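You operate a simulated robot arm through the tools that you are given. There is no shell and no other tool. Be economical: measure what you need, move in short steps, check, and stop when the job is done.

You are at the controls of a simulated two-armed robot. One attempt, no reset.

JOB
Lay the black-head injector in the tray, bar it in, then carry the tray to the black mat.
Fine: one of the two with purple band beside the tray; slide the purple bar over it for the carry and back at the mat; the other one stays.

It is judged by the outcome, as a careful person would: the job done as asked, and still so three seconds after it is handed in. It fails if anything else is knocked over, pushed out of place, dropped, spilled or broken.

ROBOT AND FRAMES
Two 7-joint arms with two-finger parallel grippers on one trunk, on a base that drives. Base frame: it is fixed to the floor where the robot stands at the start and does not move with it; the origin is under the middle of the robot, x ahead of it, y to its left, z up. Readings come in m, degrees, newtons and seconds.
The left shoulder is at the start at [0.06, 0.143, 0.926], the right one opposite. With the tool pointing down near the work surface each hand reaches from about 0.28 to 0.7 m from the robot's upright axis, wherever it stands, measured 20 degrees to its own side. Places, roughly: black mat with purple edge [-1.2, -1.6, 0.8]; purple bar of the grey tray [0.7, 0.2, 1]; right cell of the grey tray [0.6, 0.1, 0.9]. Payload 1.57 kg a hand.
Tool frame (each hand has its own): the origin (TCP) lies between the finger pads and is the grasp point; the fingertips stand 0.03 m ahead of it; z points along the fingers, y is the line along which they close. Largest opening 0.11 m; finger width 0.024, thickness 0.012; the body of the gripper, 0.048 by 0.112 m, starts 0.078 m behind the TCP.
Orientation is told as [roll, pitch, yaw] about the base's x, y, z axes, in that order, counted from this pose: with the fingers straight down and closing along the base's y, the tool's x points along the base's -x, its y along +y and its z along -z.

CONTROLS
- The arms move only by the tool step_arm. It takes "left_rows", "right_rows" or both (then of equal length, played together; a hand with none holds still); each is a list of rows, each a list of 3 entries, a list of its own where there are three numbers: the turn, a rotation vector about the tool's x, y, z in degrees, then the shift along the tool's x, y, z in m, then the opening, from 0 (shut) to 1 (fully open). In form: [[[ax, ay, az], [tx, ty, tz], hand], ...]. A call has 1 to 10 rows; each row is the pose to reach, as a shift and turn from the pose commanded when the call began, along the tool's axes at that moment. A row lasts 0.2 s, in which the tool goes at most 0.05 m and 8.6 degrees; a call with a longer step from one row to the next is refused whole, and so is a gripper value outside its range. Where a pose cannot be reached the arm comes as near as it can. A force on the tool above 90 N (or 10 N above the force at the start of the call, whichever is more), or a blocked arm, ends the call early, and 0.2 s more pass. Each finger travels about 0.045 m/s and halts on what it meets, pressing with about 21 N; the grip force reading is that of the motor and also rises with nothing between the fingers. The clock runs only during rows and for 0.2 s after the last one: add rows that repeat a pose to give the fingers time. The reply holds the time, the measured pose of the TCP, the force on the tool along the base axes, the opening and the grip force, in the units named above and with some noise, with the torque about the TCP (base axes, N m) and any sound that the robot's microphone picked up.
- Cameras (640 x 400 px; columns grow to the right, rows downward): "scene" is now at [0.0465, -0.0022, 1.5392]; the picture's right is [-0.03, -1.00, 0.00], its down [-0.74, 0.02, -0.67] and it looks along [0.67, -0.02, -0.74] (base axes); focal length 265 px, centre (320, 200). "left" rides on the left gripper at [0.07, -0.016, -0.141] in its tool frame; the picture's right is [0.23, 0.97, 0.00], its down [-0.85, 0.20, -0.48] and it looks along [-0.47, 0.11, 0.88] (tool axes); focal length 222 px, centre (320, 200). "right" rides on the right gripper at [0.07, 0.016, -0.141] in its tool frame; the picture's right is [-0.23, 0.97, 0.00], its down [-0.86, -0.20, -0.48] and it looks along [-0.47, -0.11, 0.88] (tool axes); focal length 222 px, centre (320, 200). There is no depth. A picture from a camera that has moved, and an enlarged one, comes with that camera's place and axes in the base frame and with its lens.
- capture(camera): a new picture of that camera. No time passes.
- raise_lower(by): slides the trunk up (or, below 0, down) by that many m; the arms and the scene camera ride with it, the base frame stays. It gives what a move gives, with no picture.
- base_move(legs): drives the robot by 1 to 6 legs, each [ahead, left, turn to the left] in m, m and degrees, along the robot's own axes; the way and the turn of a leg run together, so that a leg with both is an arc; at most 1.5 m and 180 degrees a leg. The arms and the cameras ride along, it lands a little off, and it stops where it bumps. It gives what a move gives.
- aim_head(pan, tilt): turns the head with the scene camera to pan (to the left, within 86 degrees either way) and tilt (down, from -29 to 69), counted from straight ahead of the robot. It gives what a move gives.
- inspect(camera, box): a new picture of the part [left, top, right, bottom] of that camera's present view, enlarged. No time passes.
- close_job(): hands the job in; it is judged then, once.

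Work in short steps. Places have to be worked out from the pictures, the camera data and where the tool is seen: move nearer, look again, correct. Check each grasp and each placing, and mend what went wrong. You have 120 turns and 92 pictures in all, those below and enlarged ones among them. Open the grippers and draw the arms clear of the work before you hand the job in, unless the task says otherwise; then end with one line.

The tools are called after "Request:" by a JSON object that holds its "method" and its "body". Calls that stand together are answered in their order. step_arm: Moves the arms, as the interface text tells. Its arguments: {"type":"object","properties":{"left_rows":{"type":"array","items":{"type":"array"}},"right_rows":{"type":"array","items":{"type":"array"}}},"required":[]} The other tools are called the same way: raise_lower (by) slides the trunk up or down; base_move (legs) drives the base; aim_head (pan, tilt) turns the head that bears the scene camera; capture (camera) takes a picture; inspect (camera, box) takes an enlarged picture of a part of a camera's view; close_job () hands the job in.

At the start:

```text
t: 0.0
left_tool_pos: [0.5063, 0.287, 0.9995]
left_tcp_rot: [0.0, 0.0, 0.0]
left_force: [0.2, 0.0, 0.3]
left_ft_torque: [0.0, 0.02, 0.0]
left_gripper_width: 0.1101
left_finger_force: 0.1
right_tool_pos: [0.4552, -0.0791, 1.0006]
right_tcp_rot: [0.0, 0.0, 0.1]
right_force: [-0.3, 0.4, 0.3]
right_ft_torque: [-0.02, 0.01, -0.01]
right_gripper_width: 0.11
right_finger_force: 0.0
trunk travel left (down, up): [-0.525, 0.065]
robot x, y, heading: [0.0002, 0.0017, 0.2]
head pan, tilt: [-1.9, 47.8]
```

scene: 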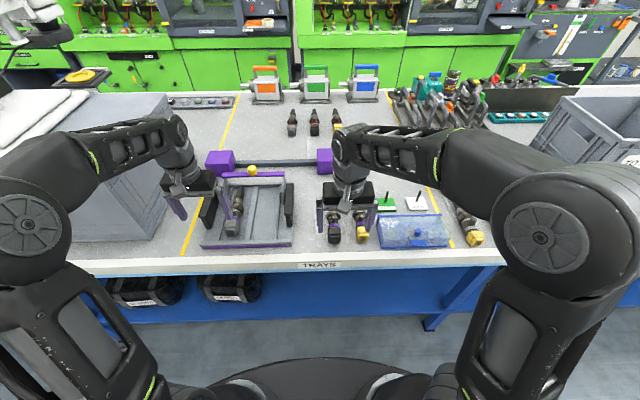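
right: 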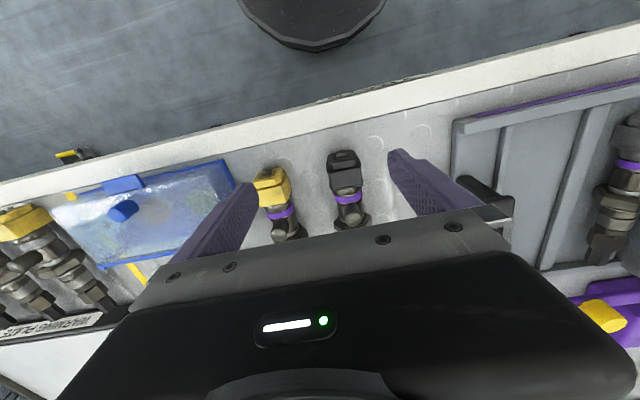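
left: 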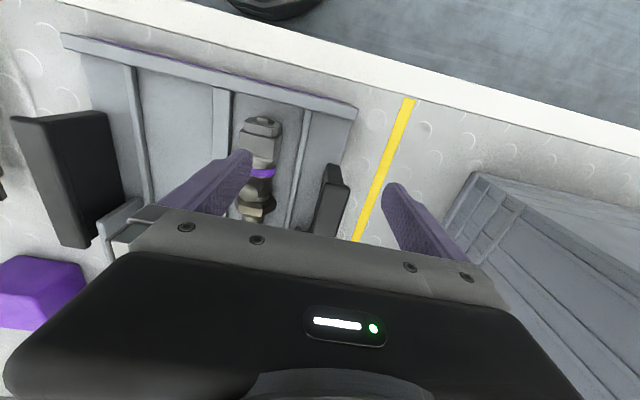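

I'll enlarge the tray area and the injectors first to understand the tray and its bar.

Request:
{"method": "inspect", "body": {"camera": "scene", "box": [180, 130, 340, 260]}}

Request:
{"method": "inspect", "body": {"camera": "scene", "box": [300, 100, 500, 260]}}

```text
3.08 times, centred on (260, 195) of scene
camera zoom: at [0.0465, -0.0022, 1.5392], right [-0.03, -1.0, 0.0], down [-0.74, 0.02, -0.67], along [0.67, -0.02, -0.74], focal length 815 px, centre (505, 215)
```

zoom: 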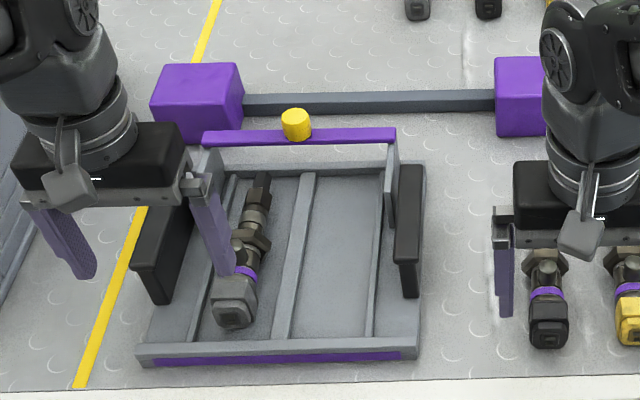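

```text
2.50 times, centred on (400, 180) of scene
camera zoom: at [0.0465, -0.0022, 1.5392], right [-0.03, -1.0, 0.0], down [-0.74, 0.02, -0.67], along [0.67, -0.02, -0.74], focal length 662 px, centre (120, 250)
```

zoom: 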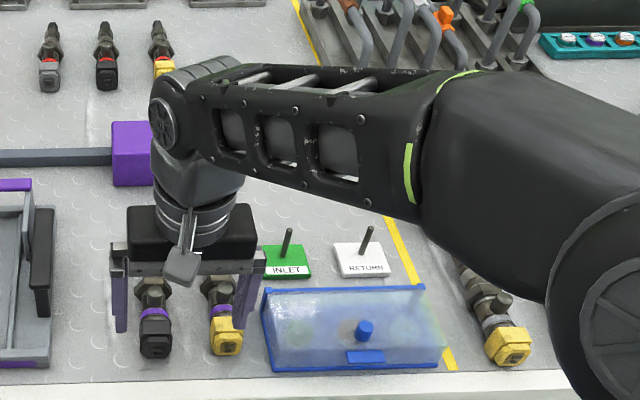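

The black-head injector lies along x with its band near (0.51, -0.058, 0.91). I'll draw the right hand back and up a bit to see its whole length.

Request:
{"method": "step_arm", "body": {"right_rows": [[[0, 0, 0], [0.03, 0, -0.03], 1], [[0, 0, 0], [0.06, 0, -0.06], 0.7], [[0, 0, 0], [0.08, 0, -0.08], 0.62]]}}

Request:
{"method": "capture", "body": {"camera": "right"}}

Request:
{"method": "inspect", "body": {"camera": "scene", "box": [180, 130, 380, 260]}}

```text
t: 0.8
left_tool_pos: [0.5064, 0.2873, 1.0]
left_tcp_rot: [0.0, -0.1, -0.1]
left_force: [0.0, 0.5, 0.0]
left_ft_torque: [0.01, 0.0, 0.0]
left_gripper_width: 0.11
left_finger_force: 0.1
right_tool_pos: [0.3744, -0.0794, 1.0803]
right_tcp_rot: [0.0, 0.1, 0.0]
right_force: [-1.0, 0.5, 0.0]
right_ft_torque: [0.0, 0.02, 0.01]
right_gripper_width: 0.0683
right_finger_force: 0.1
trunk travel left (down, up): [-0.525, 0.065]
robot x, y, heading: [-0.0018, -0.001, -0.1]
head pan, tilt: [-1.9, 47.8]
```

```text
86 pictures are left
camera right: at [0.3042, -0.064, 1.2205], right [0.23, 0.97, 0.0], down [0.85, -0.2, 0.48], along [0.47, -0.11, -0.88], focal length 222 px, centre (320, 200)
```

right: 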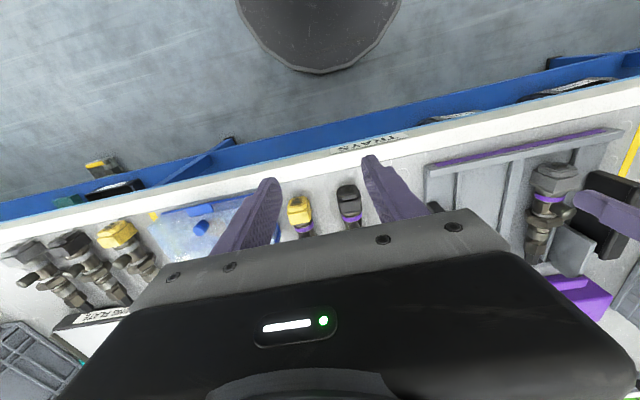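

```text
3.08 times, centred on (280, 195) of scene
camera zoom: at [0.0457, -0.0025, 1.5392], right [-0.03, -1.0, 0.0], down [-0.74, 0.02, -0.67], along [0.67, -0.02, -0.74], focal length 815 px, centre (443, 215)
```

zoom: 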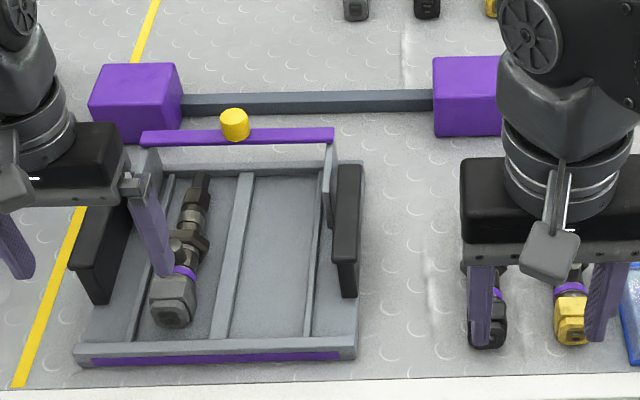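

The gripper still hides the injector body. I'll swing the right hand aside to the right at height, and raise the left hand, for one clear overview.

Request:
{"method": "step_arm", "body": {"right_rows": [[[0, 0, 0], [0, -0.05, 0], 0.62], [[0, 0, 0], [0, -0.1, 0], 0.62], [[0, 0, 0], [0, -0.15, 0], 0.62], [[0, 0, 0], [0, -0.2, 0], 0.62]], "left_rows": [[[0, 0, 0], [0.02, 0.03, -0.03], 1], [[0, 0, 0], [0.04, 0.06, -0.06], 1], [[0, 0, 0], [0.06, 0.09, -0.08], 1], [[0, 0, 0], [0.08, 0.12, -0.08], 1]]}}

Request:
{"method": "inspect", "body": {"camera": "scene", "box": [190, 140, 390, 265]}}

Request:
{"method": "capture", "body": {"camera": "left"}}

```text
t: 1.8
left_tool_pos: [0.4268, 0.4085, 1.0807]
left_tcp_rot: [0.0, 0.0, 0.0]
left_force: [0.3, 0.1, -0.5]
left_ft_torque: [0.01, 0.01, 0.01]
left_gripper_width: 0.1099
left_finger_force: 0.1
right_tool_pos: [0.375, -0.2767, 1.081]
right_tcp_rot: [0.0, 0.0, 0.2]
right_force: [-0.3, -0.2, 0.6]
right_ft_torque: [0.02, 0.0, -0.01]
right_gripper_width: 0.0681
right_finger_force: 0.0
trunk travel left (down, up): [-0.525, 0.065]
robot x, y, heading: [-0.0012, -0.0009, 0.1]
head pan, tilt: [-1.9, 47.8]
```

```text
3.20 times, centred on (290, 202) of scene
camera zoom: at [0.0461, -0.0023, 1.5392], right [-0.03, -1.0, 0.0], down [-0.74, 0.02, -0.67], along [0.67, -0.02, -0.74], focal length 848 px, centre (416, 192)
```

zoom: 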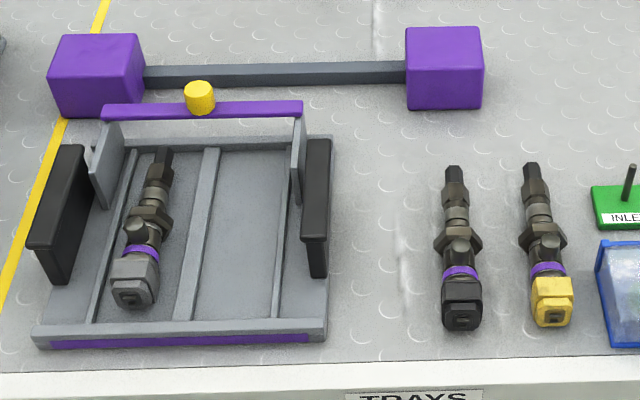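

```text
83 pictures are left
camera left: at [0.357, 0.3926, 1.2214], right [-0.23, 0.97, 0.0], down [0.86, 0.2, 0.48], along [0.47, 0.11, -0.88], focal length 222 px, centre (320, 200)
```

left: 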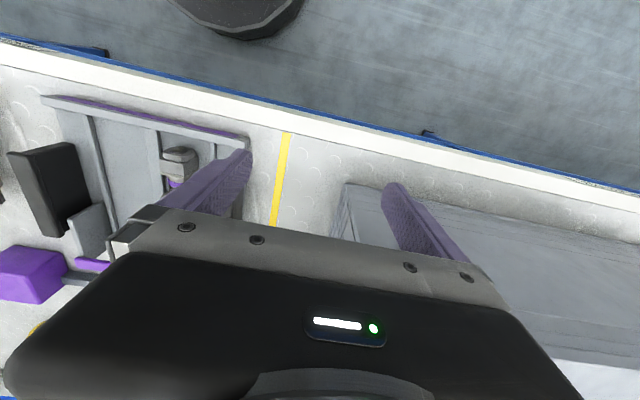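

Clear now: the injector lies along x, head front at x≈0.467, nut ≈0.553, axis y≈-0.058. I'll bring the right hand above the stretch between band and nut, partly opened so the yellow one stays untouched.

Request:
{"method": "step_arm", "body": {"right_rows": [[[0, 0, 0], [-0.02, 0.045, 0], 0.62], [[0, 0, 0], [-0.04, 0.09, 0], 0.62], [[0, 0, 0], [-0.06, 0.135, 0], 0.62], [[0, 0, 0], [-0.08, 0.18, 0], 0.62], [[0, 0, 0], [-0.1, 0.218, 0], 0.62], [[0, 0, 0], [-0.14, 0.218, 0.02], 0.62], [[0, 0, 0], [-0.15, 0.218, 0.065], 0.62], [[0, 0, 0], [-0.15, 0.218, 0.1], 0.62]]}}

Request:
{"method": "capture", "body": {"camera": "right"}}

Request:
{"method": "inspect", "body": {"camera": "scene", "box": [270, 170, 410, 265]}}

```text
t: 3.6
left_tool_pos: [0.4275, 0.4085, 1.08]
left_tcp_rot: [0.0, 0.0, 0.0]
left_force: [0.5, -0.1, 0.2]
left_ft_torque: [-0.02, 0.02, -0.01]
left_gripper_width: 0.11
left_finger_force: 0.1
right_tool_pos: [0.5243, -0.0606, 0.979]
right_tcp_rot: [0.1, -0.1, 0.0]
right_force: [0.3, 1.0, -0.4]
right_ft_torque: [-0.02, 0.0, 0.03]
right_gripper_width: 0.0683
right_finger_force: 0.0
trunk travel left (down, up): [-0.525, 0.065]
robot x, y, heading: [0.0019, -0.0009, -0.1]
head pan, tilt: [-1.9, 47.8]
```

```text
82 pictures are left
camera right: at [0.455, -0.0434, 1.1202], right [0.23, 0.97, 0.0], down [0.85, -0.2, 0.48], along [0.47, -0.11, -0.88], focal length 222 px, centre (320, 200)
```

right: 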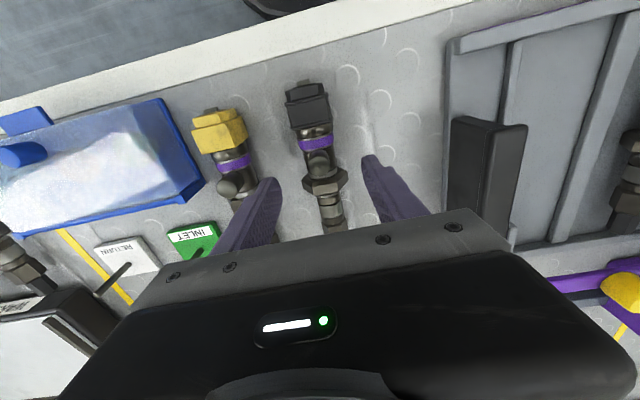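

```text
4.21 times, centred on (340, 218) of scene
camera zoom: at [0.047, -0.0023, 1.5392], right [-0.03, -1.0, 0.0], down [-0.74, 0.02, -0.67], along [0.67, -0.02, -0.74], focal length 1116 px, centre (236, 126)
```

zoom: 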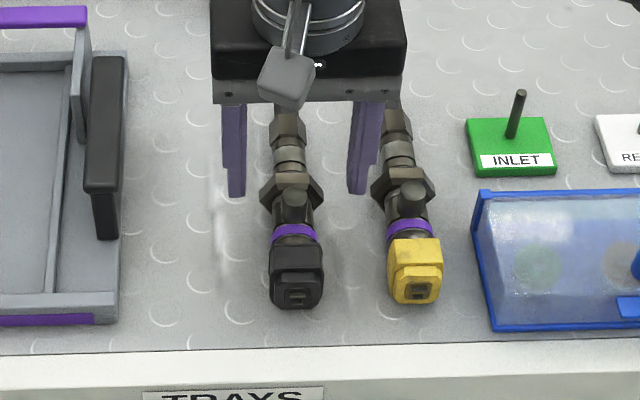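

The fingers straddle the injector: port at x≈0.521, nut ≈0.551, axis y≈-0.061, and the yellow one is about 2 cm clear. I'll go down to z≈0.91 and check the force.

Request:
{"method": "step_arm", "body": {"right_rows": [[[0, 0, 0], [0, 0, 0.03], 0.62], [[0, 0, 0], [0, 0, 0.055], 0.62], [[0, 0, 0], [0, 0, 0.07], 0.62], [[0, 0, 0], [0, 0, 0.07], 0.62]]}}

Request:
{"method": "inspect", "body": {"camera": "scene", "box": [270, 170, 410, 265]}}

```text
t: 4.4
left_tool_pos: [0.422, 0.4075, 1.0841]
left_tcp_rot: [0.0, -0.2, 0.0]
left_force: [1.2, 0.5, 0.1]
left_ft_torque: [-0.03, 0.05, 0.03]
left_gripper_width: 0.1101
left_finger_force: 0.0
right_tool_pos: [0.5238, -0.0581, 0.9303]
right_tcp_rot: [0.4, -1.3, -0.1]
right_force: [-29.6, -6.0, 52.0]
right_ft_torque: [-2.25, 1.47, -0.86]
right_gripper_width: 0.0731
right_finger_force: 2.8
trunk travel left (down, up): [-0.525, 0.065]
robot x, y, heading: [0.0001, -0.004, -0.1]
head pan, tilt: [-1.9, 47.8]
stopped in row 4 (right hand): the force on the tool passed its limit (the readings are from after the stop); the commanded pose is now the measured one
```

```text
4.21 times, centred on (340, 218) of scene
camera zoom: at [0.0391, -0.0026, 1.54], right [-0.04, -1.0, 0.0], down [-0.74, 0.03, -0.68], along [0.67, -0.02, -0.74], focal length 1116 px, centre (236, 126)
```

zoom: 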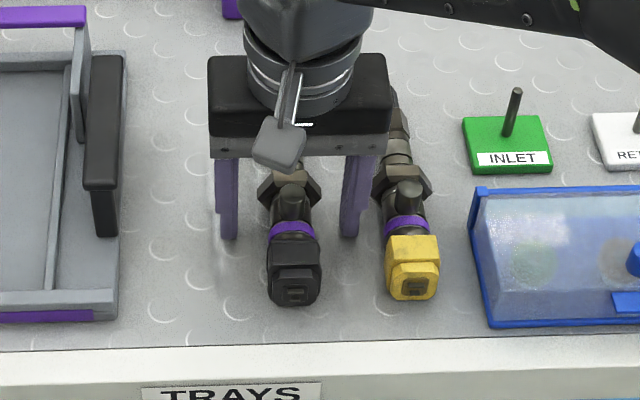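

The fingertips touched the table at TCP z≈0.930, so the table is at ≈0.90, and the injector hasn't moved. I'll back off 6 mm, shift 3 mm away from the nut and close.

Request:
{"method": "step_arm", "body": {"right_rows": [[[0, 1.3, 0], [0.004, 0, -0.007], 0.62], [[0, 1.3, 0], [0.004, 0, -0.007], 0.4], [[0, 1.3, 0], [0.004, 0, -0.007], 0.2], [[0, 1.3, 0], [0.004, 0, -0.007], 0.1], [[0, 1.3, 0], [0.004, 0, -0.007], 0.1], [[0, 1.3, 0], [0.004, 0, -0.007], 0.1]]}}

Request:
{"method": "inspect", "body": {"camera": "scene", "box": [270, 170, 410, 265]}}

```text
t: 5.8
left_tool_pos: [0.428, 0.4082, 1.0807]
left_tcp_rot: [0.0, 0.0, 0.1]
left_force: [0.4, 0.2, 0.8]
left_ft_torque: [0.04, -0.01, 0.0]
left_gripper_width: 0.1099
left_finger_force: 0.2
right_tool_pos: [0.5253, -0.0594, 0.93]
right_tcp_rot: [0.4, 0.0, 0.0]
right_force: [2.1, -5.6, 8.2]
right_ft_torque: [-0.28, -0.19, 0.02]
right_gripper_width: 0.0457
right_finger_force: 21.3
trunk travel left (down, up): [-0.525, 0.065]
robot x, y, heading: [0.0009, 0.0005, 0.2]
head pan, tilt: [-1.9, 47.8]
```

```text
4.21 times, centred on (340, 218) of scene
camera zoom: at [0.0459, -0.0028, 1.5391], right [-0.03, -1.0, 0.0], down [-0.74, 0.03, -0.67], along [0.67, -0.02, -0.74], focal length 1116 px, centre (236, 126)
```

zoom: 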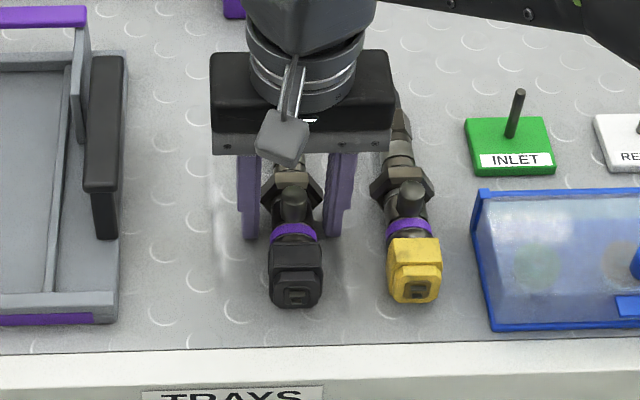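

Width 0.046 suggests the fingers caught the nut's corners. I'll reopen, shift 13 mm toward the head, raise 5 mm and close on the body instead.

Request:
{"method": "step_arm", "body": {"right_rows": [[[0, 0, 0], [0, 0, -0.004], 0.45], [[0, 0, 0], [0, 0, -0.006], 0.6], [[0, 0, 0], [0.013, 0, -0.006], 0.6], [[0, 0, 0], [0.013, 0, -0.006], 0.4], [[0, 0, 0], [0.013, 0, -0.006], 0.2], [[0, 0, 0], [0.013, 0, -0.006], 0.1], [[0, 0, 0], [0.013, 0, -0.006], 0.1], [[0, 0, 0], [0.013, 0, -0.006], 0.1]]}}

Request:
{"method": "inspect", "body": {"camera": "scene", "box": [270, 170, 410, 265]}}

```text
t: 7.6
left_tool_pos: [0.4267, 0.4087, 1.0803]
left_tcp_rot: [0.0, 0.0, 0.0]
left_force: [0.4, 0.0, -0.1]
left_ft_torque: [-0.02, 0.0, -0.02]
left_gripper_width: 0.1099
left_finger_force: 0.0
right_tool_pos: [0.5109, -0.0599, 0.9376]
right_tcp_rot: [0.4, 0.1, 0.2]
right_force: [-0.9, 4.4, 2.2]
right_ft_torque: [0.13, -0.05, 0.16]
right_gripper_width: 0.0285
right_finger_force: 21.1
trunk travel left (down, up): [-0.525, 0.065]
robot x, y, heading: [0.0002, 0.0007, -0.1]
head pan, tilt: [-1.9, 47.8]
```

```text
4.21 times, centred on (340, 218) of scene
camera zoom: at [0.0459, -0.0017, 1.5392], right [-0.03, -1.0, 0.0], down [-0.74, 0.02, -0.67], along [0.67, -0.02, -0.74], focal length 1116 px, centre (236, 126)
```

zoom: 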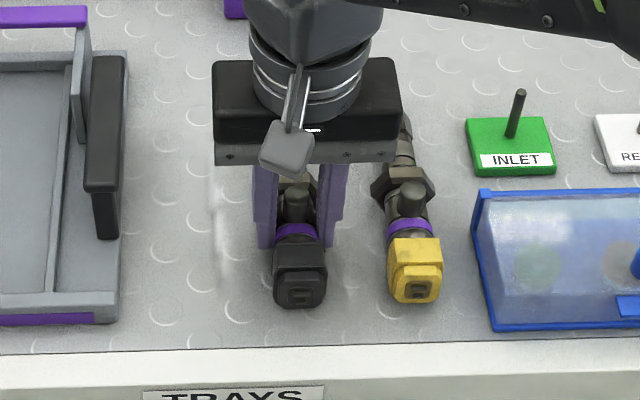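

The fingers now grip the body at the band (0.0285 m wide). I'll lift slowly by 3 cm and see whether it comes up level.

Request:
{"method": "step_arm", "body": {"right_rows": [[[0, 0, 0], [0, 0, -0.01], 0.05], [[0, 0, 0], [0, 0, -0.02], 0.05], [[0, 0, 0], [0, 0, -0.035], 0.05], [[0, 0, 0], [0, 0, -0.035], 0.05]]}}

Request:
{"method": "inspect", "body": {"camera": "scene", "box": [270, 170, 410, 265]}}

Request:
{"method": "capture", "body": {"camera": "left"}}

```text
t: 8.6
left_tool_pos: [0.4278, 0.4084, 1.08]
left_tcp_rot: [0.0, 0.1, 0.1]
left_force: [-0.3, -0.2, -0.7]
left_ft_torque: [0.0, -0.03, -0.01]
left_gripper_width: 0.1099
left_finger_force: 0.0
right_tool_pos: [0.5128, -0.0576, 0.973]
right_tcp_rot: [0.5, 0.1, 0.0]
right_force: [0.5, -0.6, -4.1]
right_ft_torque: [0.0, 0.12, 0.01]
right_gripper_width: 0.0284
right_finger_force: 21.1
trunk travel left (down, up): [-0.525, 0.065]
robot x, y, heading: [-0.0012, -0.003, -0.2]
head pan, tilt: [-1.9, 47.8]
```

```text
4.21 times, centred on (340, 218) of scene
camera zoom: at [0.0469, -0.0025, 1.5391], right [-0.03, -1.0, 0.0], down [-0.74, 0.03, -0.67], along [0.67, -0.02, -0.74], focal length 1116 px, centre (236, 126)
```

zoom: 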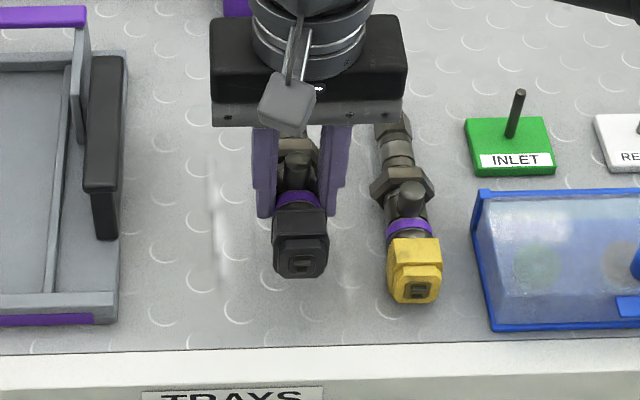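

```text
76 pictures are left
camera left: at [0.358, 0.392, 1.221], right [-0.23, 0.97, 0.0], down [0.86, 0.2, 0.48], along [0.47, 0.11, -0.88], focal length 222 px, centre (320, 200)
```

left: 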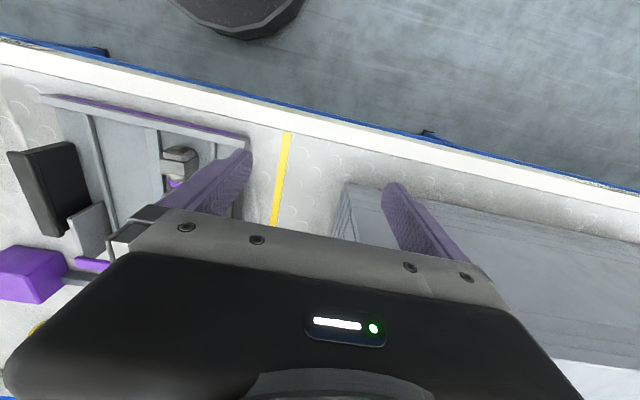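

Level grip, load ≈0.4 kg. Right cell centre is about y≈0.15, spanning x 0.465–0.675; I'll lift to z≈1.06 and carry it over the tray, then look.

Request:
{"method": "step_arm", "body": {"right_rows": [[[0, 0, 0], [0, 0, -0.04], 0.05], [[0, 0, 0], [0, 0, -0.085], 0.05], [[0, 0, 0], [0, 0.04, -0.095], 0.05], [[0, 0, 0], [-0.005, 0.08, -0.095], 0.05], [[0, 0, 0], [-0.01, 0.12, -0.095], 0.05], [[0, 0, 0], [-0.015, 0.16, -0.095], 0.05], [[0, 0, 0], [-0.017, 0.19, -0.095], 0.05], [[0, 0, 0], [-0.017, 0.206, -0.095], 0.05], [[0, 0, 0], [-0.017, 0.206, -0.095], 0.05]]}}

Request:
{"method": "inspect", "body": {"camera": "scene", "box": [180, 130, 380, 255]}}

Request:
{"method": "capture", "body": {"camera": "right"}}

```text
t: 10.6
left_tool_pos: [0.4279, 0.409, 1.0822]
left_tcp_rot: [0.0, 0.0, 0.0]
left_force: [0.4, 0.5, 0.2]
left_ft_torque: [0.02, 0.01, 0.05]
left_gripper_width: 0.1101
left_finger_force: 0.0
right_tool_pos: [0.5198, 0.0416, 1.068]
right_tcp_rot: [0.4, 0.0, 0.0]
right_force: [-0.5, 0.4, -5.1]
right_ft_torque: [-0.01, 0.09, 0.0]
right_gripper_width: 0.0283
right_finger_force: 20.6
right hand out of reach, approached as far as the arm can: row 5, 6, 7, 8, 9
trunk travel left (down, up): [-0.525, 0.065]
robot x, y, heading: [-0.0024, -0.0014, 0.3]
head pan, tilt: [-1.9, 47.8]
```

```text
3.20 times, centred on (280, 192) of scene
camera zoom: at [0.0466, -0.0023, 1.5391], right [-0.03, -1.0, 0.0], down [-0.74, 0.03, -0.67], along [0.67, -0.02, -0.74], focal length 848 px, centre (448, 224)
```

zoom: 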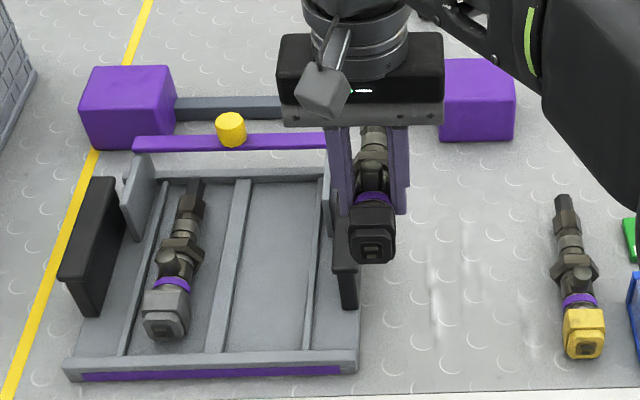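

```text
74 pictures are left
camera right: at [0.4496, 0.0559, 1.2093], right [0.23, 0.97, 0.01], down [0.86, -0.2, 0.48], along [0.47, -0.1, -0.88], focal length 222 px, centre (320, 200)
```

right: 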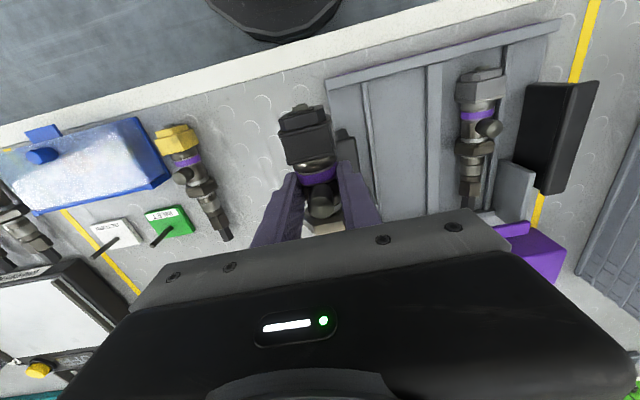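

The right hand can't reach far across, so I'll bring the left hand inward, then strafe the base 0.11 m left; everything is above z≈1.03.

Request:
{"method": "step_arm", "body": {"left_rows": [[[0, 0, 0], [0, -0.04, 0], 1], [[0, 0, 0], [0.02, -0.08, -0.02], 1], [[0, 0, 0], [0.04, -0.11, -0.04], 1]]}}

Request:
{"method": "base_move", "body": {"legs": [[0, 0.11, 0]]}}

Request:
{"method": "inspect", "body": {"camera": "scene", "box": [200, 130, 400, 255]}}

Request:
{"method": "capture", "body": {"camera": "right"}}

```text
t: 11.6
left_tool_pos: [0.3929, 0.2643, 1.1323]
left_tcp_rot: [-0.4, -2.3, -5.4]
left_force: [0.6, 0.3, -0.2]
left_ft_torque: [-0.01, 0.02, 0.0]
left_gripper_width: 0.11
left_finger_force: 0.0
right_tool_pos: [0.5208, 0.0412, 1.0678]
right_tcp_rot: [0.4, 0.1, 0.0]
right_force: [0.8, -0.2, -4.0]
right_ft_torque: [-0.03, 0.13, 0.0]
right_gripper_width: 0.0283
right_finger_force: 20.9
trunk travel left (down, up): [-0.525, 0.065]
robot x, y, heading: [0.0017, -0.0005, -0.3]
head pan, tilt: [-1.9, 47.8]
stopped in row 3 (left hand): the arm was blocked; the commanded pose is now the measured one
```

```text
t: 12.8
left_tool_pos: [0.3902, 0.376, 1.1346]
left_tcp_rot: [-0.4, -2.4, -5.1]
left_force: [0.4, -0.1, 0.7]
left_ft_torque: [-0.05, 0.0, -0.01]
left_gripper_width: 0.11
left_finger_force: 0.1
right_tool_pos: [0.5188, 0.1528, 1.0691]
right_tcp_rot: [0.3, 0.0, 0.2]
right_force: [0.2, 0.1, -4.7]
right_ft_torque: [-0.11, 0.1, 0.05]
right_gripper_width: 0.0279
right_finger_force: 21.2
trunk travel left (down, up): [-0.525, 0.065]
robot x, y, heading: [-0.0012, 0.1092, 0.0]
head pan, tilt: [-1.9, 47.8]
```

```text
3.20 times, centred on (300, 192) of scene
camera zoom: at [0.0465, 0.1091, 1.5391], right [-0.03, -1.0, 0.0], down [-0.74, 0.02, -0.67], along [0.67, -0.02, -0.74], focal length 848 px, centre (384, 224)
```

zoom: 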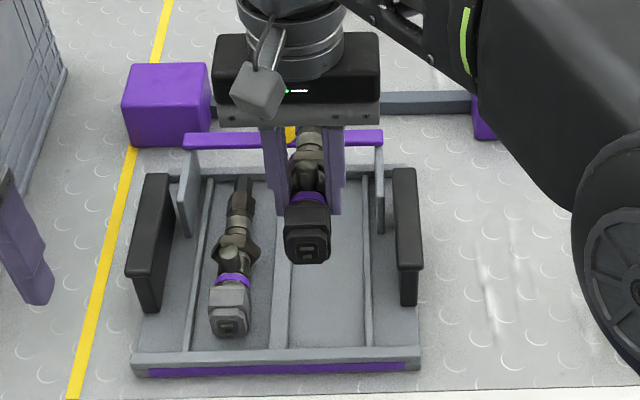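

```text
72 pictures are left
camera right: at [0.4491, 0.1679, 1.2095], right [0.22, 0.97, 0.01], down [0.86, -0.2, 0.48], along [0.47, -0.1, -0.88], focal length 222 px, centre (320, 200)
```

right: 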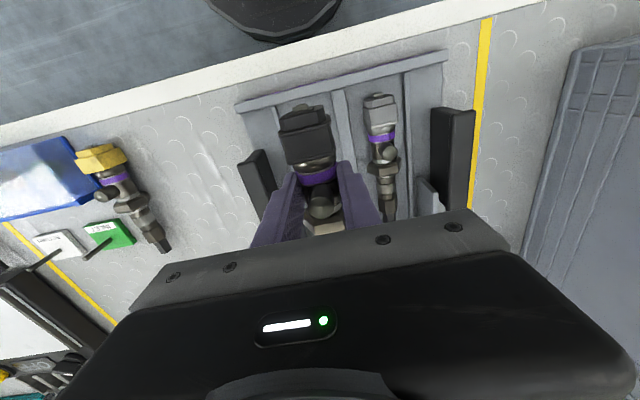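

Now over the right cell (cell centre y≈0.147). I'll nudge to x≈0.53, y≈0.147 and descend to z≈0.975 for a look.

Request:
{"method": "step_arm", "body": {"right_rows": [[[0, 0, 0], [-0.011, -0.006, 0.01], 0.05], [[0, 0, 0], [-0.011, -0.006, 0.05], 0.05], [[0, 0, 0], [-0.011, -0.006, 0.093], 0.05], [[0, 0, 0], [-0.011, -0.006, 0.093], 0.05]]}}

Request:
{"method": "inspect", "body": {"camera": "scene", "box": [220, 150, 380, 250]}}

Request:
{"method": "capture", "body": {"camera": "right"}}

```text
t: 13.8
left_tool_pos: [0.3913, 0.3747, 1.1348]
left_tcp_rot: [-0.3, -2.5, -5.0]
left_force: [-0.5, -0.9, 0.2]
left_ft_torque: [0.05, 0.01, -0.01]
left_gripper_width: 0.1099
left_finger_force: 0.1
right_tool_pos: [0.5317, 0.1476, 0.9728]
right_tcp_rot: [0.4, 0.0, 0.2]
right_force: [-0.3, 0.5, -4.6]
right_ft_torque: [0.0, 0.11, 0.02]
right_gripper_width: 0.0285
right_finger_force: 21.1
trunk travel left (down, up): [-0.525, 0.065]
robot x, y, heading: [0.0005, 0.1094, -0.2]
head pan, tilt: [-1.9, 47.8]
```

```text
4.00 times, centred on (300, 200) of scene
camera zoom: at [0.046, 0.1072, 1.5392], right [-0.03, -1.0, 0.0], down [-0.74, 0.02, -0.67], along [0.67, -0.02, -0.74], focal length 1060 px, centre (400, 200)
```

zoom: 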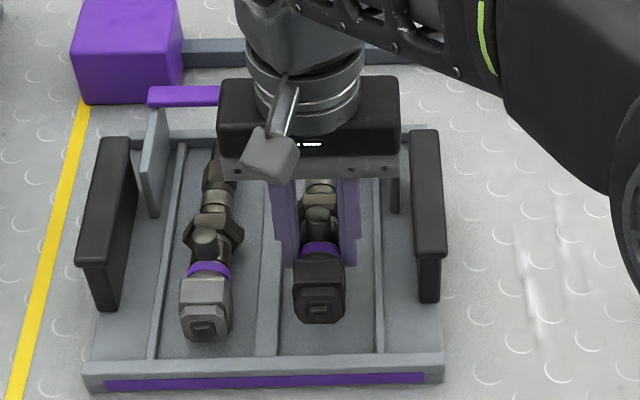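

```text
70 pictures are left
camera right: at [0.4619, 0.1629, 1.1139], right [0.22, 0.97, 0.01], down [0.86, -0.2, 0.48], along [0.47, -0.1, -0.88], focal length 222 px, centre (320, 200)
```

right: 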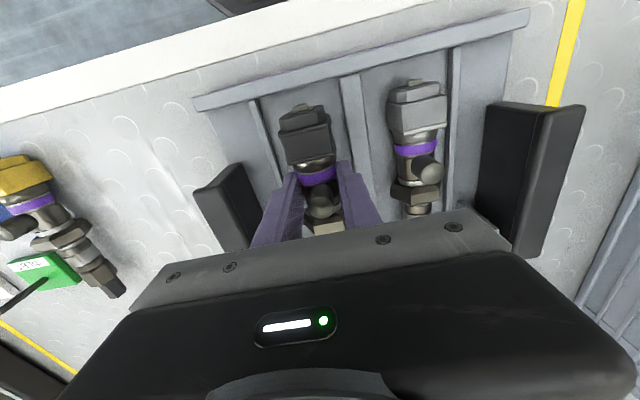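

Well aligned with the cell. Lowering in small steps to feel the floor.

Request:
{"method": "step_arm", "body": {"right_rows": [[[0, 0, 0], [0, 0, 0.012], 0.05], [[0, 0, 0], [0, 0, 0.022], 0.05], [[0, 0, 0], [0, 0, 0.022], 0.05]]}}

Request:
{"method": "inspect", "body": {"camera": "scene", "box": [220, 150, 380, 250]}}

```text
t: 14.6
left_tool_pos: [0.3898, 0.3757, 1.1341]
left_tcp_rot: [-0.4, -2.5, -5.2]
left_force: [-0.1, -0.2, 0.4]
left_ft_torque: [0.02, 0.0, 0.01]
left_gripper_width: 0.1102
left_finger_force: 0.2
right_tool_pos: [0.5306, 0.1471, 0.952]
right_tcp_rot: [0.4, 0.0, 0.2]
right_force: [0.9, -0.2, -4.7]
right_ft_torque: [0.02, 0.09, -0.02]
right_gripper_width: 0.0281
right_finger_force: 20.9
trunk travel left (down, up): [-0.525, 0.065]
robot x, y, heading: [0.0006, 0.1094, 0.2]
head pan, tilt: [-1.9, 47.8]
```

```text
4.00 times, centred on (300, 200) of scene
camera zoom: at [0.0464, 0.1073, 1.5391], right [-0.03, -1.0, 0.0], down [-0.74, 0.02, -0.67], along [0.67, -0.02, -0.74], focal length 1060 px, centre (400, 200)
```

zoom: 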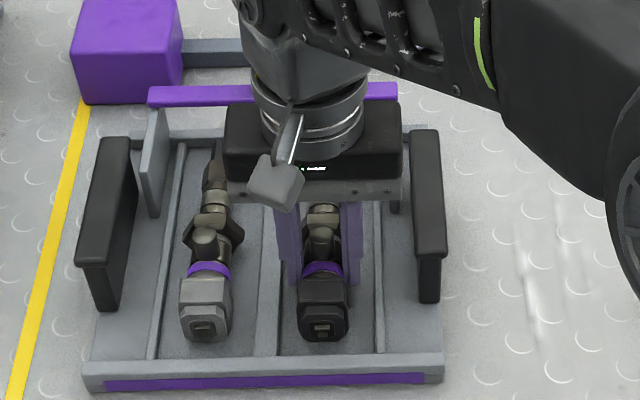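

Nearly down; still full load on the hand. I'll lower a few mm more, a step at a time.

Request:
{"method": "step_arm", "body": {"right_rows": [[[0, 0, 0], [0, 0, 0.003], 0.05], [[0, 0, 0], [0, 0, 0.005], 0.05], [[0, 0, 0], [0, 0, 0.005], 0.05]]}}

```text
t: 15.4
left_tool_pos: [0.3903, 0.3741, 1.135]
left_tcp_rot: [-0.3, -2.6, -5.1]
left_force: [0.6, 0.4, -0.5]
left_ft_torque: [-0.02, -0.01, 0.0]
left_gripper_width: 0.1099
left_finger_force: 0.1
right_tool_pos: [0.5306, 0.147, 0.9503]
right_tcp_rot: [0.5, -0.3, 0.1]
right_force: [1.8, -0.6, 14.4]
right_ft_torque: [-0.31, 0.18, 0.01]
right_gripper_width: 0.0282
right_finger_force: 20.8
trunk travel left (down, up): [-0.525, 0.065]
robot x, y, heading: [-0.0013, 0.1114, 0.2]
head pan, tilt: [-1.9, 47.8]
```

It rests on the floor (14 N up). I'll back off 2 mm, open modestly and rise straight up.

Request:
{"method": "step_arm", "body": {"right_rows": [[[0, 0, 0], [0, 0, -0.003], 0.3], [[0, 0, 0], [0, 0, -0.003], 0.42], [[0, 0, 0], [0, 0, -0.003], 0.42], [[0, 0, 0], [0, 0, -0.03], 0.42], [[0, 0, 0], [0, 0, -0.07], 0.42], [[0, 0, 0], [0, 0, -0.11], 0.42]]}}

Request:
{"method": "inspect", "body": {"camera": "scene", "box": [220, 130, 380, 250]}}

Request:
{"method": "capture", "body": {"camera": "right"}}

```text
t: 16.8
left_tool_pos: [0.3903, 0.3752, 1.134]
left_tcp_rot: [-0.3, -2.4, -5.1]
left_force: [0.7, 2.3, 0.5]
left_ft_torque: [0.01, -0.01, -0.03]
left_gripper_width: 0.1103
left_finger_force: 0.0
right_tool_pos: [0.5303, 0.1453, 1.0606]
right_tcp_rot: [0.3, 0.0, 0.2]
right_force: [-0.1, -0.4, -0.1]
right_ft_torque: [0.0, -0.02, 0.05]
right_gripper_width: 0.0463
right_finger_force: 0.0
trunk travel left (down, up): [-0.525, 0.065]
robot x, y, heading: [0.0002, 0.107, 0.0]
head pan, tilt: [-1.9, 47.8]
```

```text
3.33 times, centred on (300, 190) of scene
camera zoom: at [0.0455, 0.1074, 1.5391], right [-0.03, -1.0, 0.0], down [-0.74, 0.02, -0.67], along [0.67, -0.02, -0.74], focal length 883 px, centre (387, 233)
```

zoom: 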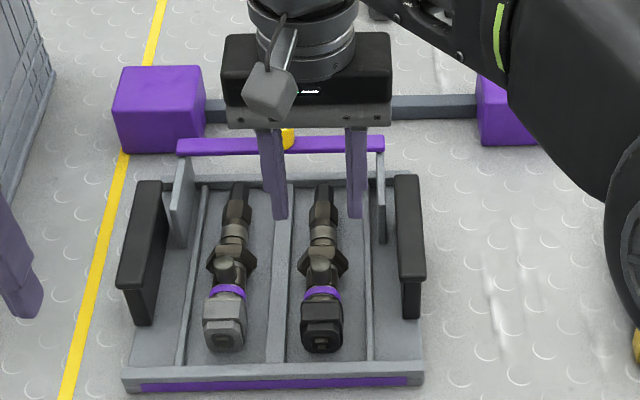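

```text
67 pictures are left
camera right: at [0.4605, 0.1599, 1.2021], right [0.22, 0.97, 0.01], down [0.86, -0.2, 0.48], along [0.47, -0.1, -0.88], focal length 222 px, centre (320, 200)
```

right: 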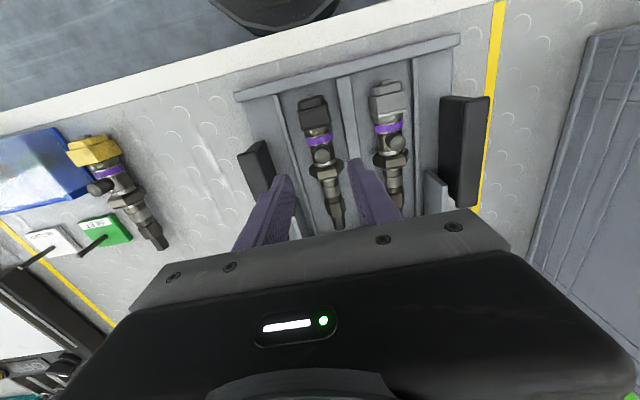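

Both injectors sit in their cells. Next the bar: I'll swing the right hand away to the right, square up the left hand, and look for the yellow knob.

Request:
{"method": "step_arm", "body": {"right_rows": [[[0, 0, 0], [0.01, -0.03, -0.02], 0.6], [[0, 0, 0], [0.03, -0.07, -0.02], 1], [[0, 0, 0], [0.05, -0.11, -0.02], 1], [[0, 0, 0], [0.07, -0.15, -0.02], 1], [[0, 0, 0], [0.09, -0.19, -0.02], 1], [[0, 0, 0], [0.1, -0.23, -0.02], 1]], "left_rows": [[[0, 0, 0], [0, 0, 0], 1], [[0, 0, 0], [0, 0, 0], 1], [[0, 0, 0], [0, 0, 0], 1], [[-0.3, 2.4, -5.1], [0, 0, 0], 0.8], [[-0.3, 2.4, -5.1], [-0.03, -0.02, 0], 0.8], [[-0.3, 2.4, -5.1], [-0.07, -0.04, 0], 0.8]]}}

Request:
{"method": "base_move", "body": {"legs": [[0, 0.04, 0]]}}

Request:
{"method": "capture", "body": {"camera": "left"}}

Request:
{"method": "capture", "body": {"camera": "scene"}}

```text
t: 18.2
left_tool_pos: [0.4462, 0.3251, 1.1201]
left_tcp_rot: [-0.1, 0.0, 0.0]
left_force: [0.5, -0.3, 0.5]
left_ft_torque: [-0.04, 0.02, 0.02]
left_gripper_width: 0.0882
left_finger_force: 0.0
left hand out of reach, approached as far as the arm can: row 4, 5, 6
right_tool_pos: [0.4295, -0.0865, 1.0754]
right_tcp_rot: [0.5, 0.2, 0.2]
right_force: [0.5, -0.7, -0.6]
right_ft_torque: [-0.02, 0.04, -0.06]
right_gripper_width: 0.11
right_finger_force: 0.0
trunk travel left (down, up): [-0.525, 0.065]
robot x, y, heading: [0.0004, 0.1069, -0.2]
head pan, tilt: [-1.9, 47.8]
```

```text
t: 19.1
left_tool_pos: [0.4463, 0.3684, 1.1192]
left_tcp_rot: [-0.2, -0.1, 0.0]
left_force: [0.7, 1.1, -0.9]
left_ft_torque: [-0.05, -0.02, -0.04]
left_gripper_width: 0.0881
left_finger_force: 0.1
right_tool_pos: [0.4297, -0.0438, 1.0785]
right_tcp_rot: [0.4, 0.1, 0.1]
right_force: [1.3, -0.1, 0.1]
right_ft_torque: [-0.08, -0.02, 0.0]
right_gripper_width: 0.1099
right_finger_force: 0.0
trunk travel left (down, up): [-0.525, 0.065]
robot x, y, heading: [-0.0028, 0.1473, 0.5]
head pan, tilt: [-1.9, 47.8]
```

```text
66 pictures are left
camera left: at [0.3757, 0.3516, 1.2597], right [-0.23, 0.97, 0.0], down [0.85, 0.2, 0.48], along [0.47, 0.1, -0.88], focal length 222 px, centre (320, 200)
```

left: 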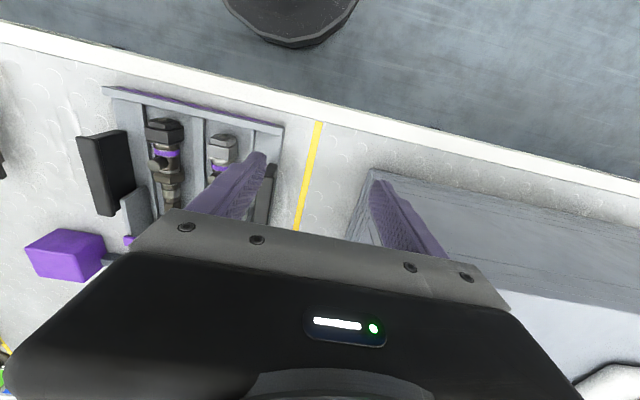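

```text
65 pictures are left
camera scene: at [0.046, 0.1501, 1.5392], right [-0.03, -1.0, 0.0], down [-0.74, 0.02, -0.67], along [0.67, -0.02, -0.74], focal length 265 px, centre (320, 200)
```

scene: 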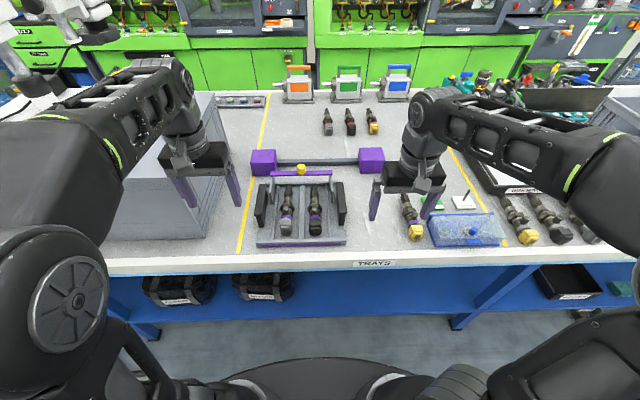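

The knob triangulates to about (0.681, 0.192, 0.985). I'll bring the left hand above it at z≈1.08.

Request:
{"method": "step_arm", "body": {"left_rows": [[[0, 0, 0], [-0.03, -0.03, 0.01], 0.7], [[0, 0, 0], [-0.06, -0.06, 0.02], 0.7], [[0, 0, 0], [-0.09, -0.09, 0.03], 0.7], [[0, 0, 0], [-0.12, -0.12, 0.03], 0.7], [[0, 0, 0], [-0.15, -0.15, 0.03], 0.7], [[0, 0, 0], [-0.18, -0.17, 0.03], 0.7], [[0, 0, 0], [-0.21, -0.176, 0.03], 0.7], [[0, 0, 0], [-0.235, -0.176, 0.035], 0.7]]}}

Request:
{"method": "inspect", "body": {"camera": "scene", "box": [220, 130, 380, 250]}}

Request:
{"method": "capture", "body": {"camera": "left"}}

```text
t: 20.9
left_tool_pos: [0.58, 0.208, 1.0421]
left_tcp_rot: [-0.1, -0.4, 0.0]
left_force: [-0.5, -0.6, 0.0]
left_ft_torque: [-0.05, -0.01, 0.02]
left_gripper_width: 0.0769
left_finger_force: 0.0
left hand out of reach, approached as far as the arm can: row 4, 5, 6, 7, 8
right_tool_pos: [0.4282, -0.0461, 1.078]
right_tcp_rot: [0.4, 0.0, 0.2]
right_force: [0.2, 0.6, 0.6]
right_ft_torque: [-0.01, 0.02, 0.0]
right_gripper_width: 0.1101
right_finger_force: 0.0
trunk travel left (down, up): [-0.525, 0.065]
robot x, y, heading: [-0.001, 0.1518, 0.3]
head pan, tilt: [-1.9, 47.8]
```

```text
3.33 times, centred on (300, 190) of scene
camera zoom: at [0.0458, 0.1476, 1.5392], right [-0.03, -1.0, 0.0], down [-0.74, 0.02, -0.67], along [0.67, -0.02, -0.74], focal length 883 px, centre (387, 233)
```

zoom: 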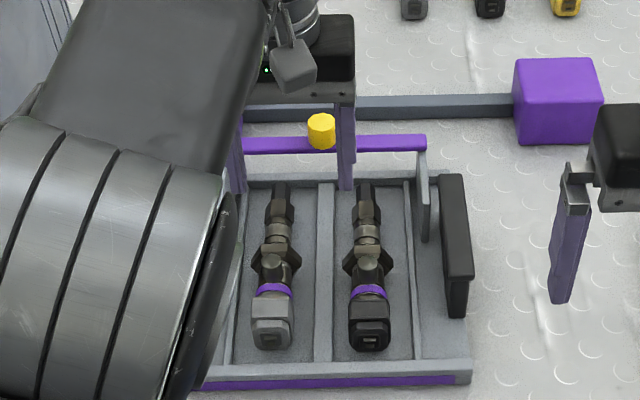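

```text
63 pictures are left
camera left: at [0.5081, 0.1929, 1.1831], right [-0.23, 0.97, 0.0], down [0.85, 0.2, 0.48], along [0.47, 0.11, -0.88], focal length 222 px, centre (320, 200)
```

left: 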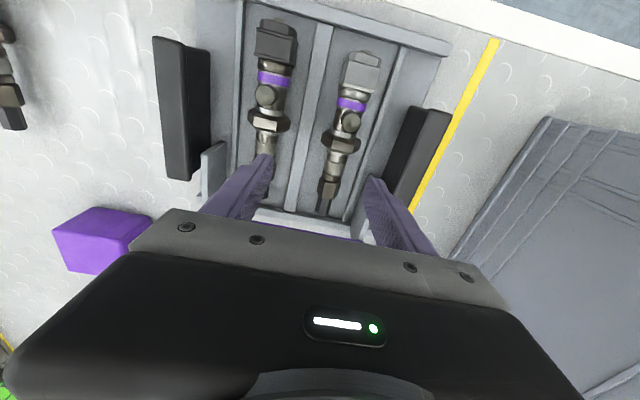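

The cross-body reach ends at x≈0.58. I'll lift the left hand back up and drive the base right (and 3 cm ahead), so the knob lies on the left arm's own side.

Request:
{"method": "step_arm", "body": {"left_rows": [[[0, 0, 0], [0.03, 0.02, -0.03], 0.7], [[0, 0, 0], [0.06, 0.05, -0.06], 0.7], [[0, 0, 0], [0.09, 0.09, -0.08], 0.7]]}}

Request:
{"method": "base_move", "body": {"legs": [[0, -0.17, 0], [0.03, 0, 0]]}}

```text
refused: row 2 steps farther than a row can; nothing moved
```

```text
t: 22.8
left_tool_pos: [0.611, 0.0417, 1.0423]
left_tcp_rot: [-0.1, -0.2, 0.2]
left_force: [-0.5, 0.0, -0.6]
left_ft_torque: [0.02, 0.03, 0.0]
left_gripper_width: 0.077
left_finger_force: 0.1
right_tool_pos: [0.4623, -0.2136, 1.0774]
right_tcp_rot: [0.3, 0.2, 0.4]
right_force: [0.2, 0.4, -0.3]
right_ft_torque: [0.01, 0.06, 0.02]
right_gripper_width: 0.1099
right_finger_force: 0.1
trunk travel left (down, up): [-0.525, 0.065]
robot x, y, heading: [0.03, -0.0212, -0.0]
head pan, tilt: [-1.9, 47.8]
```

The lift was refused but the drive went ahead; forces show no contact. I'll look, to be sure nothing moved.

Request:
{"method": "capture", "body": {"camera": "scene"}}

```text
62 pictures are left
camera scene: at [0.0792, -0.0218, 1.539], right [-0.03, -1.0, 0.0], down [-0.74, 0.02, -0.67], along [0.67, -0.02, -0.74], focal length 265 px, centre (320, 200)
```

scene: 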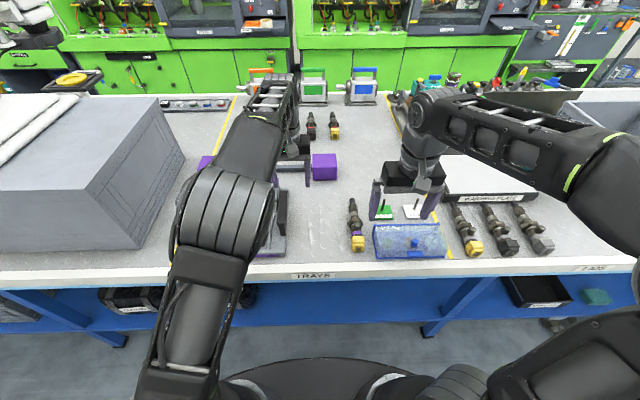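

Nothing disturbed as far as visible. Raise the left hand and bring it over the knob, staying at z≈1.08.

Request:
{"method": "step_arm", "body": {"left_rows": [[[0, 0, 0], [0, 0.01, -0.03], 0.65], [[0, 0, 0], [0, 0.05, -0.04], 0.65], [[0, 0, 0], [0, 0.09, -0.04], 0.65], [[0, 0, 0], [-0.02, 0.13, -0.04], 0.65], [[0, 0, 0], [-0.045, 0.15, -0.04], 0.65], [[0, 0, 0], [-0.07, 0.15, -0.04], 0.65]]}}

Request:
{"method": "inspect", "body": {"camera": "scene", "box": [150, 120, 350, 270]}}

Request:
{"method": "capture", "body": {"camera": "left"}}

```text
t: 24.2
left_tool_pos: [0.596, 0.172, 1.0628]
left_tcp_rot: [-0.1, -0.6, 0.3]
left_force: [0.2, 0.9, 0.0]
left_ft_torque: [0.03, 0.02, -0.03]
left_gripper_width: 0.0716
left_finger_force: 0.1
left hand out of reach, approached as far as the arm can: row 1, 2, 3, 4, 5, 6
right_tool_pos: [0.4604, -0.2137, 1.0779]
right_tcp_rot: [0.3, 0.0, 0.4]
right_force: [0.6, 0.4, 0.2]
right_ft_torque: [0.0, 0.01, 0.01]
right_gripper_width: 0.1099
right_finger_force: 0.1
trunk travel left (down, up): [-0.525, 0.065]
robot x, y, heading: [0.032, -0.0159, 0.4]
head pan, tilt: [-1.9, 47.8]
```

```text
2.67 times, centred on (250, 195) of scene
camera zoom: at [0.0767, -0.0212, 1.5392], right [-0.03, -1.0, 0.0], down [-0.74, 0.02, -0.67], along [0.67, -0.02, -0.74], focal length 706 px, centre (507, 213)
```

zoom: 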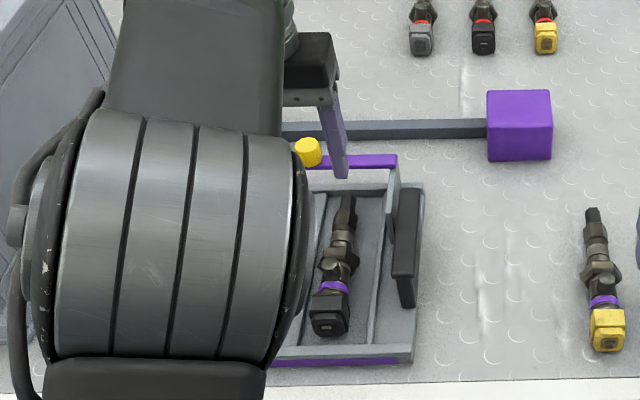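

```text
60 pictures are left
camera left: at [0.5237, 0.1556, 1.2013], right [-0.23, 0.97, 0.0], down [0.85, 0.2, 0.49], along [0.48, 0.11, -0.87], focal length 222 px, centre (320, 200)
```

left: 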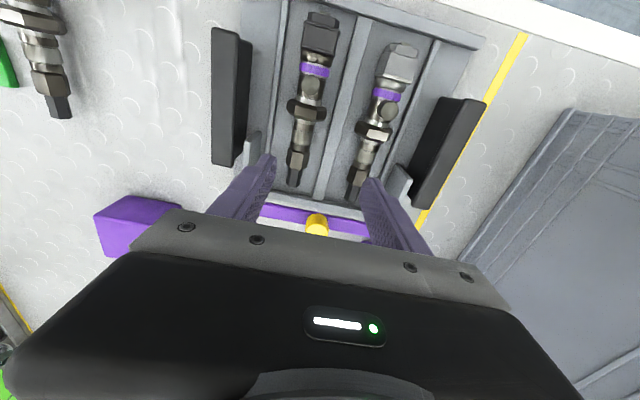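

Wrist height limits the reach, so I'll raise the trunk 6 cm and then bring the hand lower relative to the shoulder.

Request:
{"method": "raise_lower", "body": {"by": 0.06}}

Request:
{"method": "step_arm", "body": {"left_rows": [[[0, 0, 0], [0, 0, 0.03], 0.65], [[0, 0, 0], [-0.015, 0.01, 0.055], 0.65], [[0, 0, 0], [-0.045, 0.018, 0.06], 0.65], [[0, 0, 0], [-0.08, 0.018, 0.06], 0.65]]}}

Request:
{"method": "capture", "body": {"camera": "left"}}

```text
t: 25.2
left_tool_pos: [0.5945, 0.1727, 1.1211]
left_tcp_rot: [-0.2, -0.5, 0.3]
left_force: [-0.7, 0.1, 0.4]
left_ft_torque: [-0.02, -0.02, 0.02]
left_gripper_width: 0.0715
left_finger_force: 0.1
right_tool_pos: [0.4601, -0.2131, 1.1387]
right_tcp_rot: [0.4, 0.0, 0.4]
right_force: [-0.3, -0.1, 0.8]
right_ft_torque: [-0.02, 0.03, 0.0]
right_gripper_width: 0.1099
right_finger_force: 0.1
trunk travel left (down, up): [-0.585, 0.005]
robot x, y, heading: [0.0298, -0.0166, 0.3]
head pan, tilt: [-1.9, 47.8]
```

```text
t: 26.2
left_tool_pos: [0.6103, 0.1684, 1.061]
left_tcp_rot: [0.0, -0.8, 0.1]
left_force: [0.5, 0.3, 1.1]
left_ft_torque: [0.03, 0.02, 0.0]
left_gripper_width: 0.0714
left_finger_force: 0.1
left hand out of reach, approached as far as the arm can: row 2, 3, 4
right_tool_pos: [0.4602, -0.2146, 1.1379]
right_tcp_rot: [0.4, -0.1, 0.4]
right_force: [-0.6, 1.0, -0.4]
right_ft_torque: [0.0, 0.01, 0.0]
right_gripper_width: 0.1098
right_finger_force: 0.0
trunk travel left (down, up): [-0.585, 0.005]
robot x, y, heading: [0.033, -0.0187, 0.3]
head pan, tilt: [-1.9, 47.8]
```

```text
59 pictures are left
camera left: at [0.5388, 0.1523, 1.2007], right [-0.23, 0.97, 0.0], down [0.85, 0.2, 0.49], along [0.48, 0.11, -0.87], focal length 222 px, centre (320, 200)
```

left: 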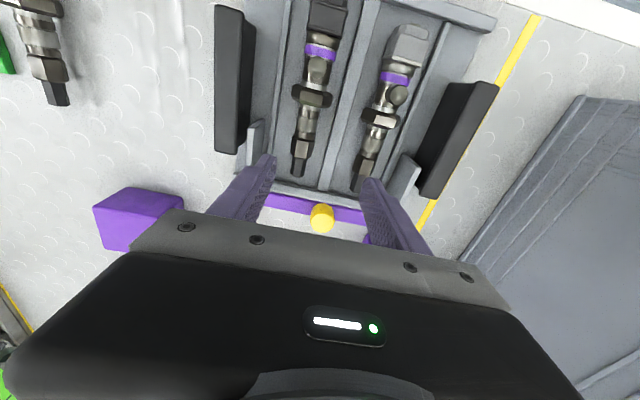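

Still ≈7 cm short, while the knob confirms at (0.680, 0.187, 0.985). I'll tilt the fingers forward 25° to gain reach, then advance.

Request:
{"method": "step_arm", "body": {"left_rows": [[[0, -8.4, 0], [0, 0.0, 0], 0.65], [[0, -16.8, 0], [0, 0.01, 0], 0.65], [[0, -25, 0], [0, 0.02, 0], 0.65], [[0, -25, 0], [-0.03, 0.02, 0], 0.65], [[0, -25, 0], [-0.06, 0.02, 0], 0.65]]}}

Request:
{"method": "capture", "body": {"camera": "left"}}

```text
t: 27.4
left_tool_pos: [0.6749, 0.1877, 1.061]
left_tcp_rot: [-0.2, -25.6, 0.3]
left_force: [0.0, -0.6, 0.2]
left_ft_torque: [-0.01, 0.03, -0.02]
left_gripper_width: 0.0714
left_finger_force: 0.1
right_tool_pos: [0.4606, -0.2131, 1.1379]
right_tcp_rot: [0.4, 0.0, 0.4]
right_force: [0.0, 0.0, -0.6]
right_ft_torque: [0.0, 0.01, -0.03]
right_gripper_width: 0.1101
right_finger_force: 0.0
trunk travel left (down, up): [-0.585, 0.005]
robot x, y, heading: [0.0315, -0.0196, 0.3]
head pan, tilt: [-1.9, 47.8]
```

```text
58 pictures are left
camera left: at [0.5499, 0.1716, 1.1573], right [-0.21, 0.97, -0.1], down [0.56, 0.2, 0.8], along [0.8, 0.11, -0.59], focal length 222 px, centre (320, 200)
```

left: 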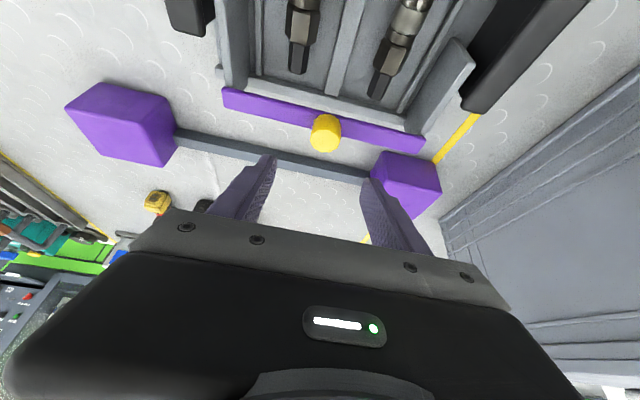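

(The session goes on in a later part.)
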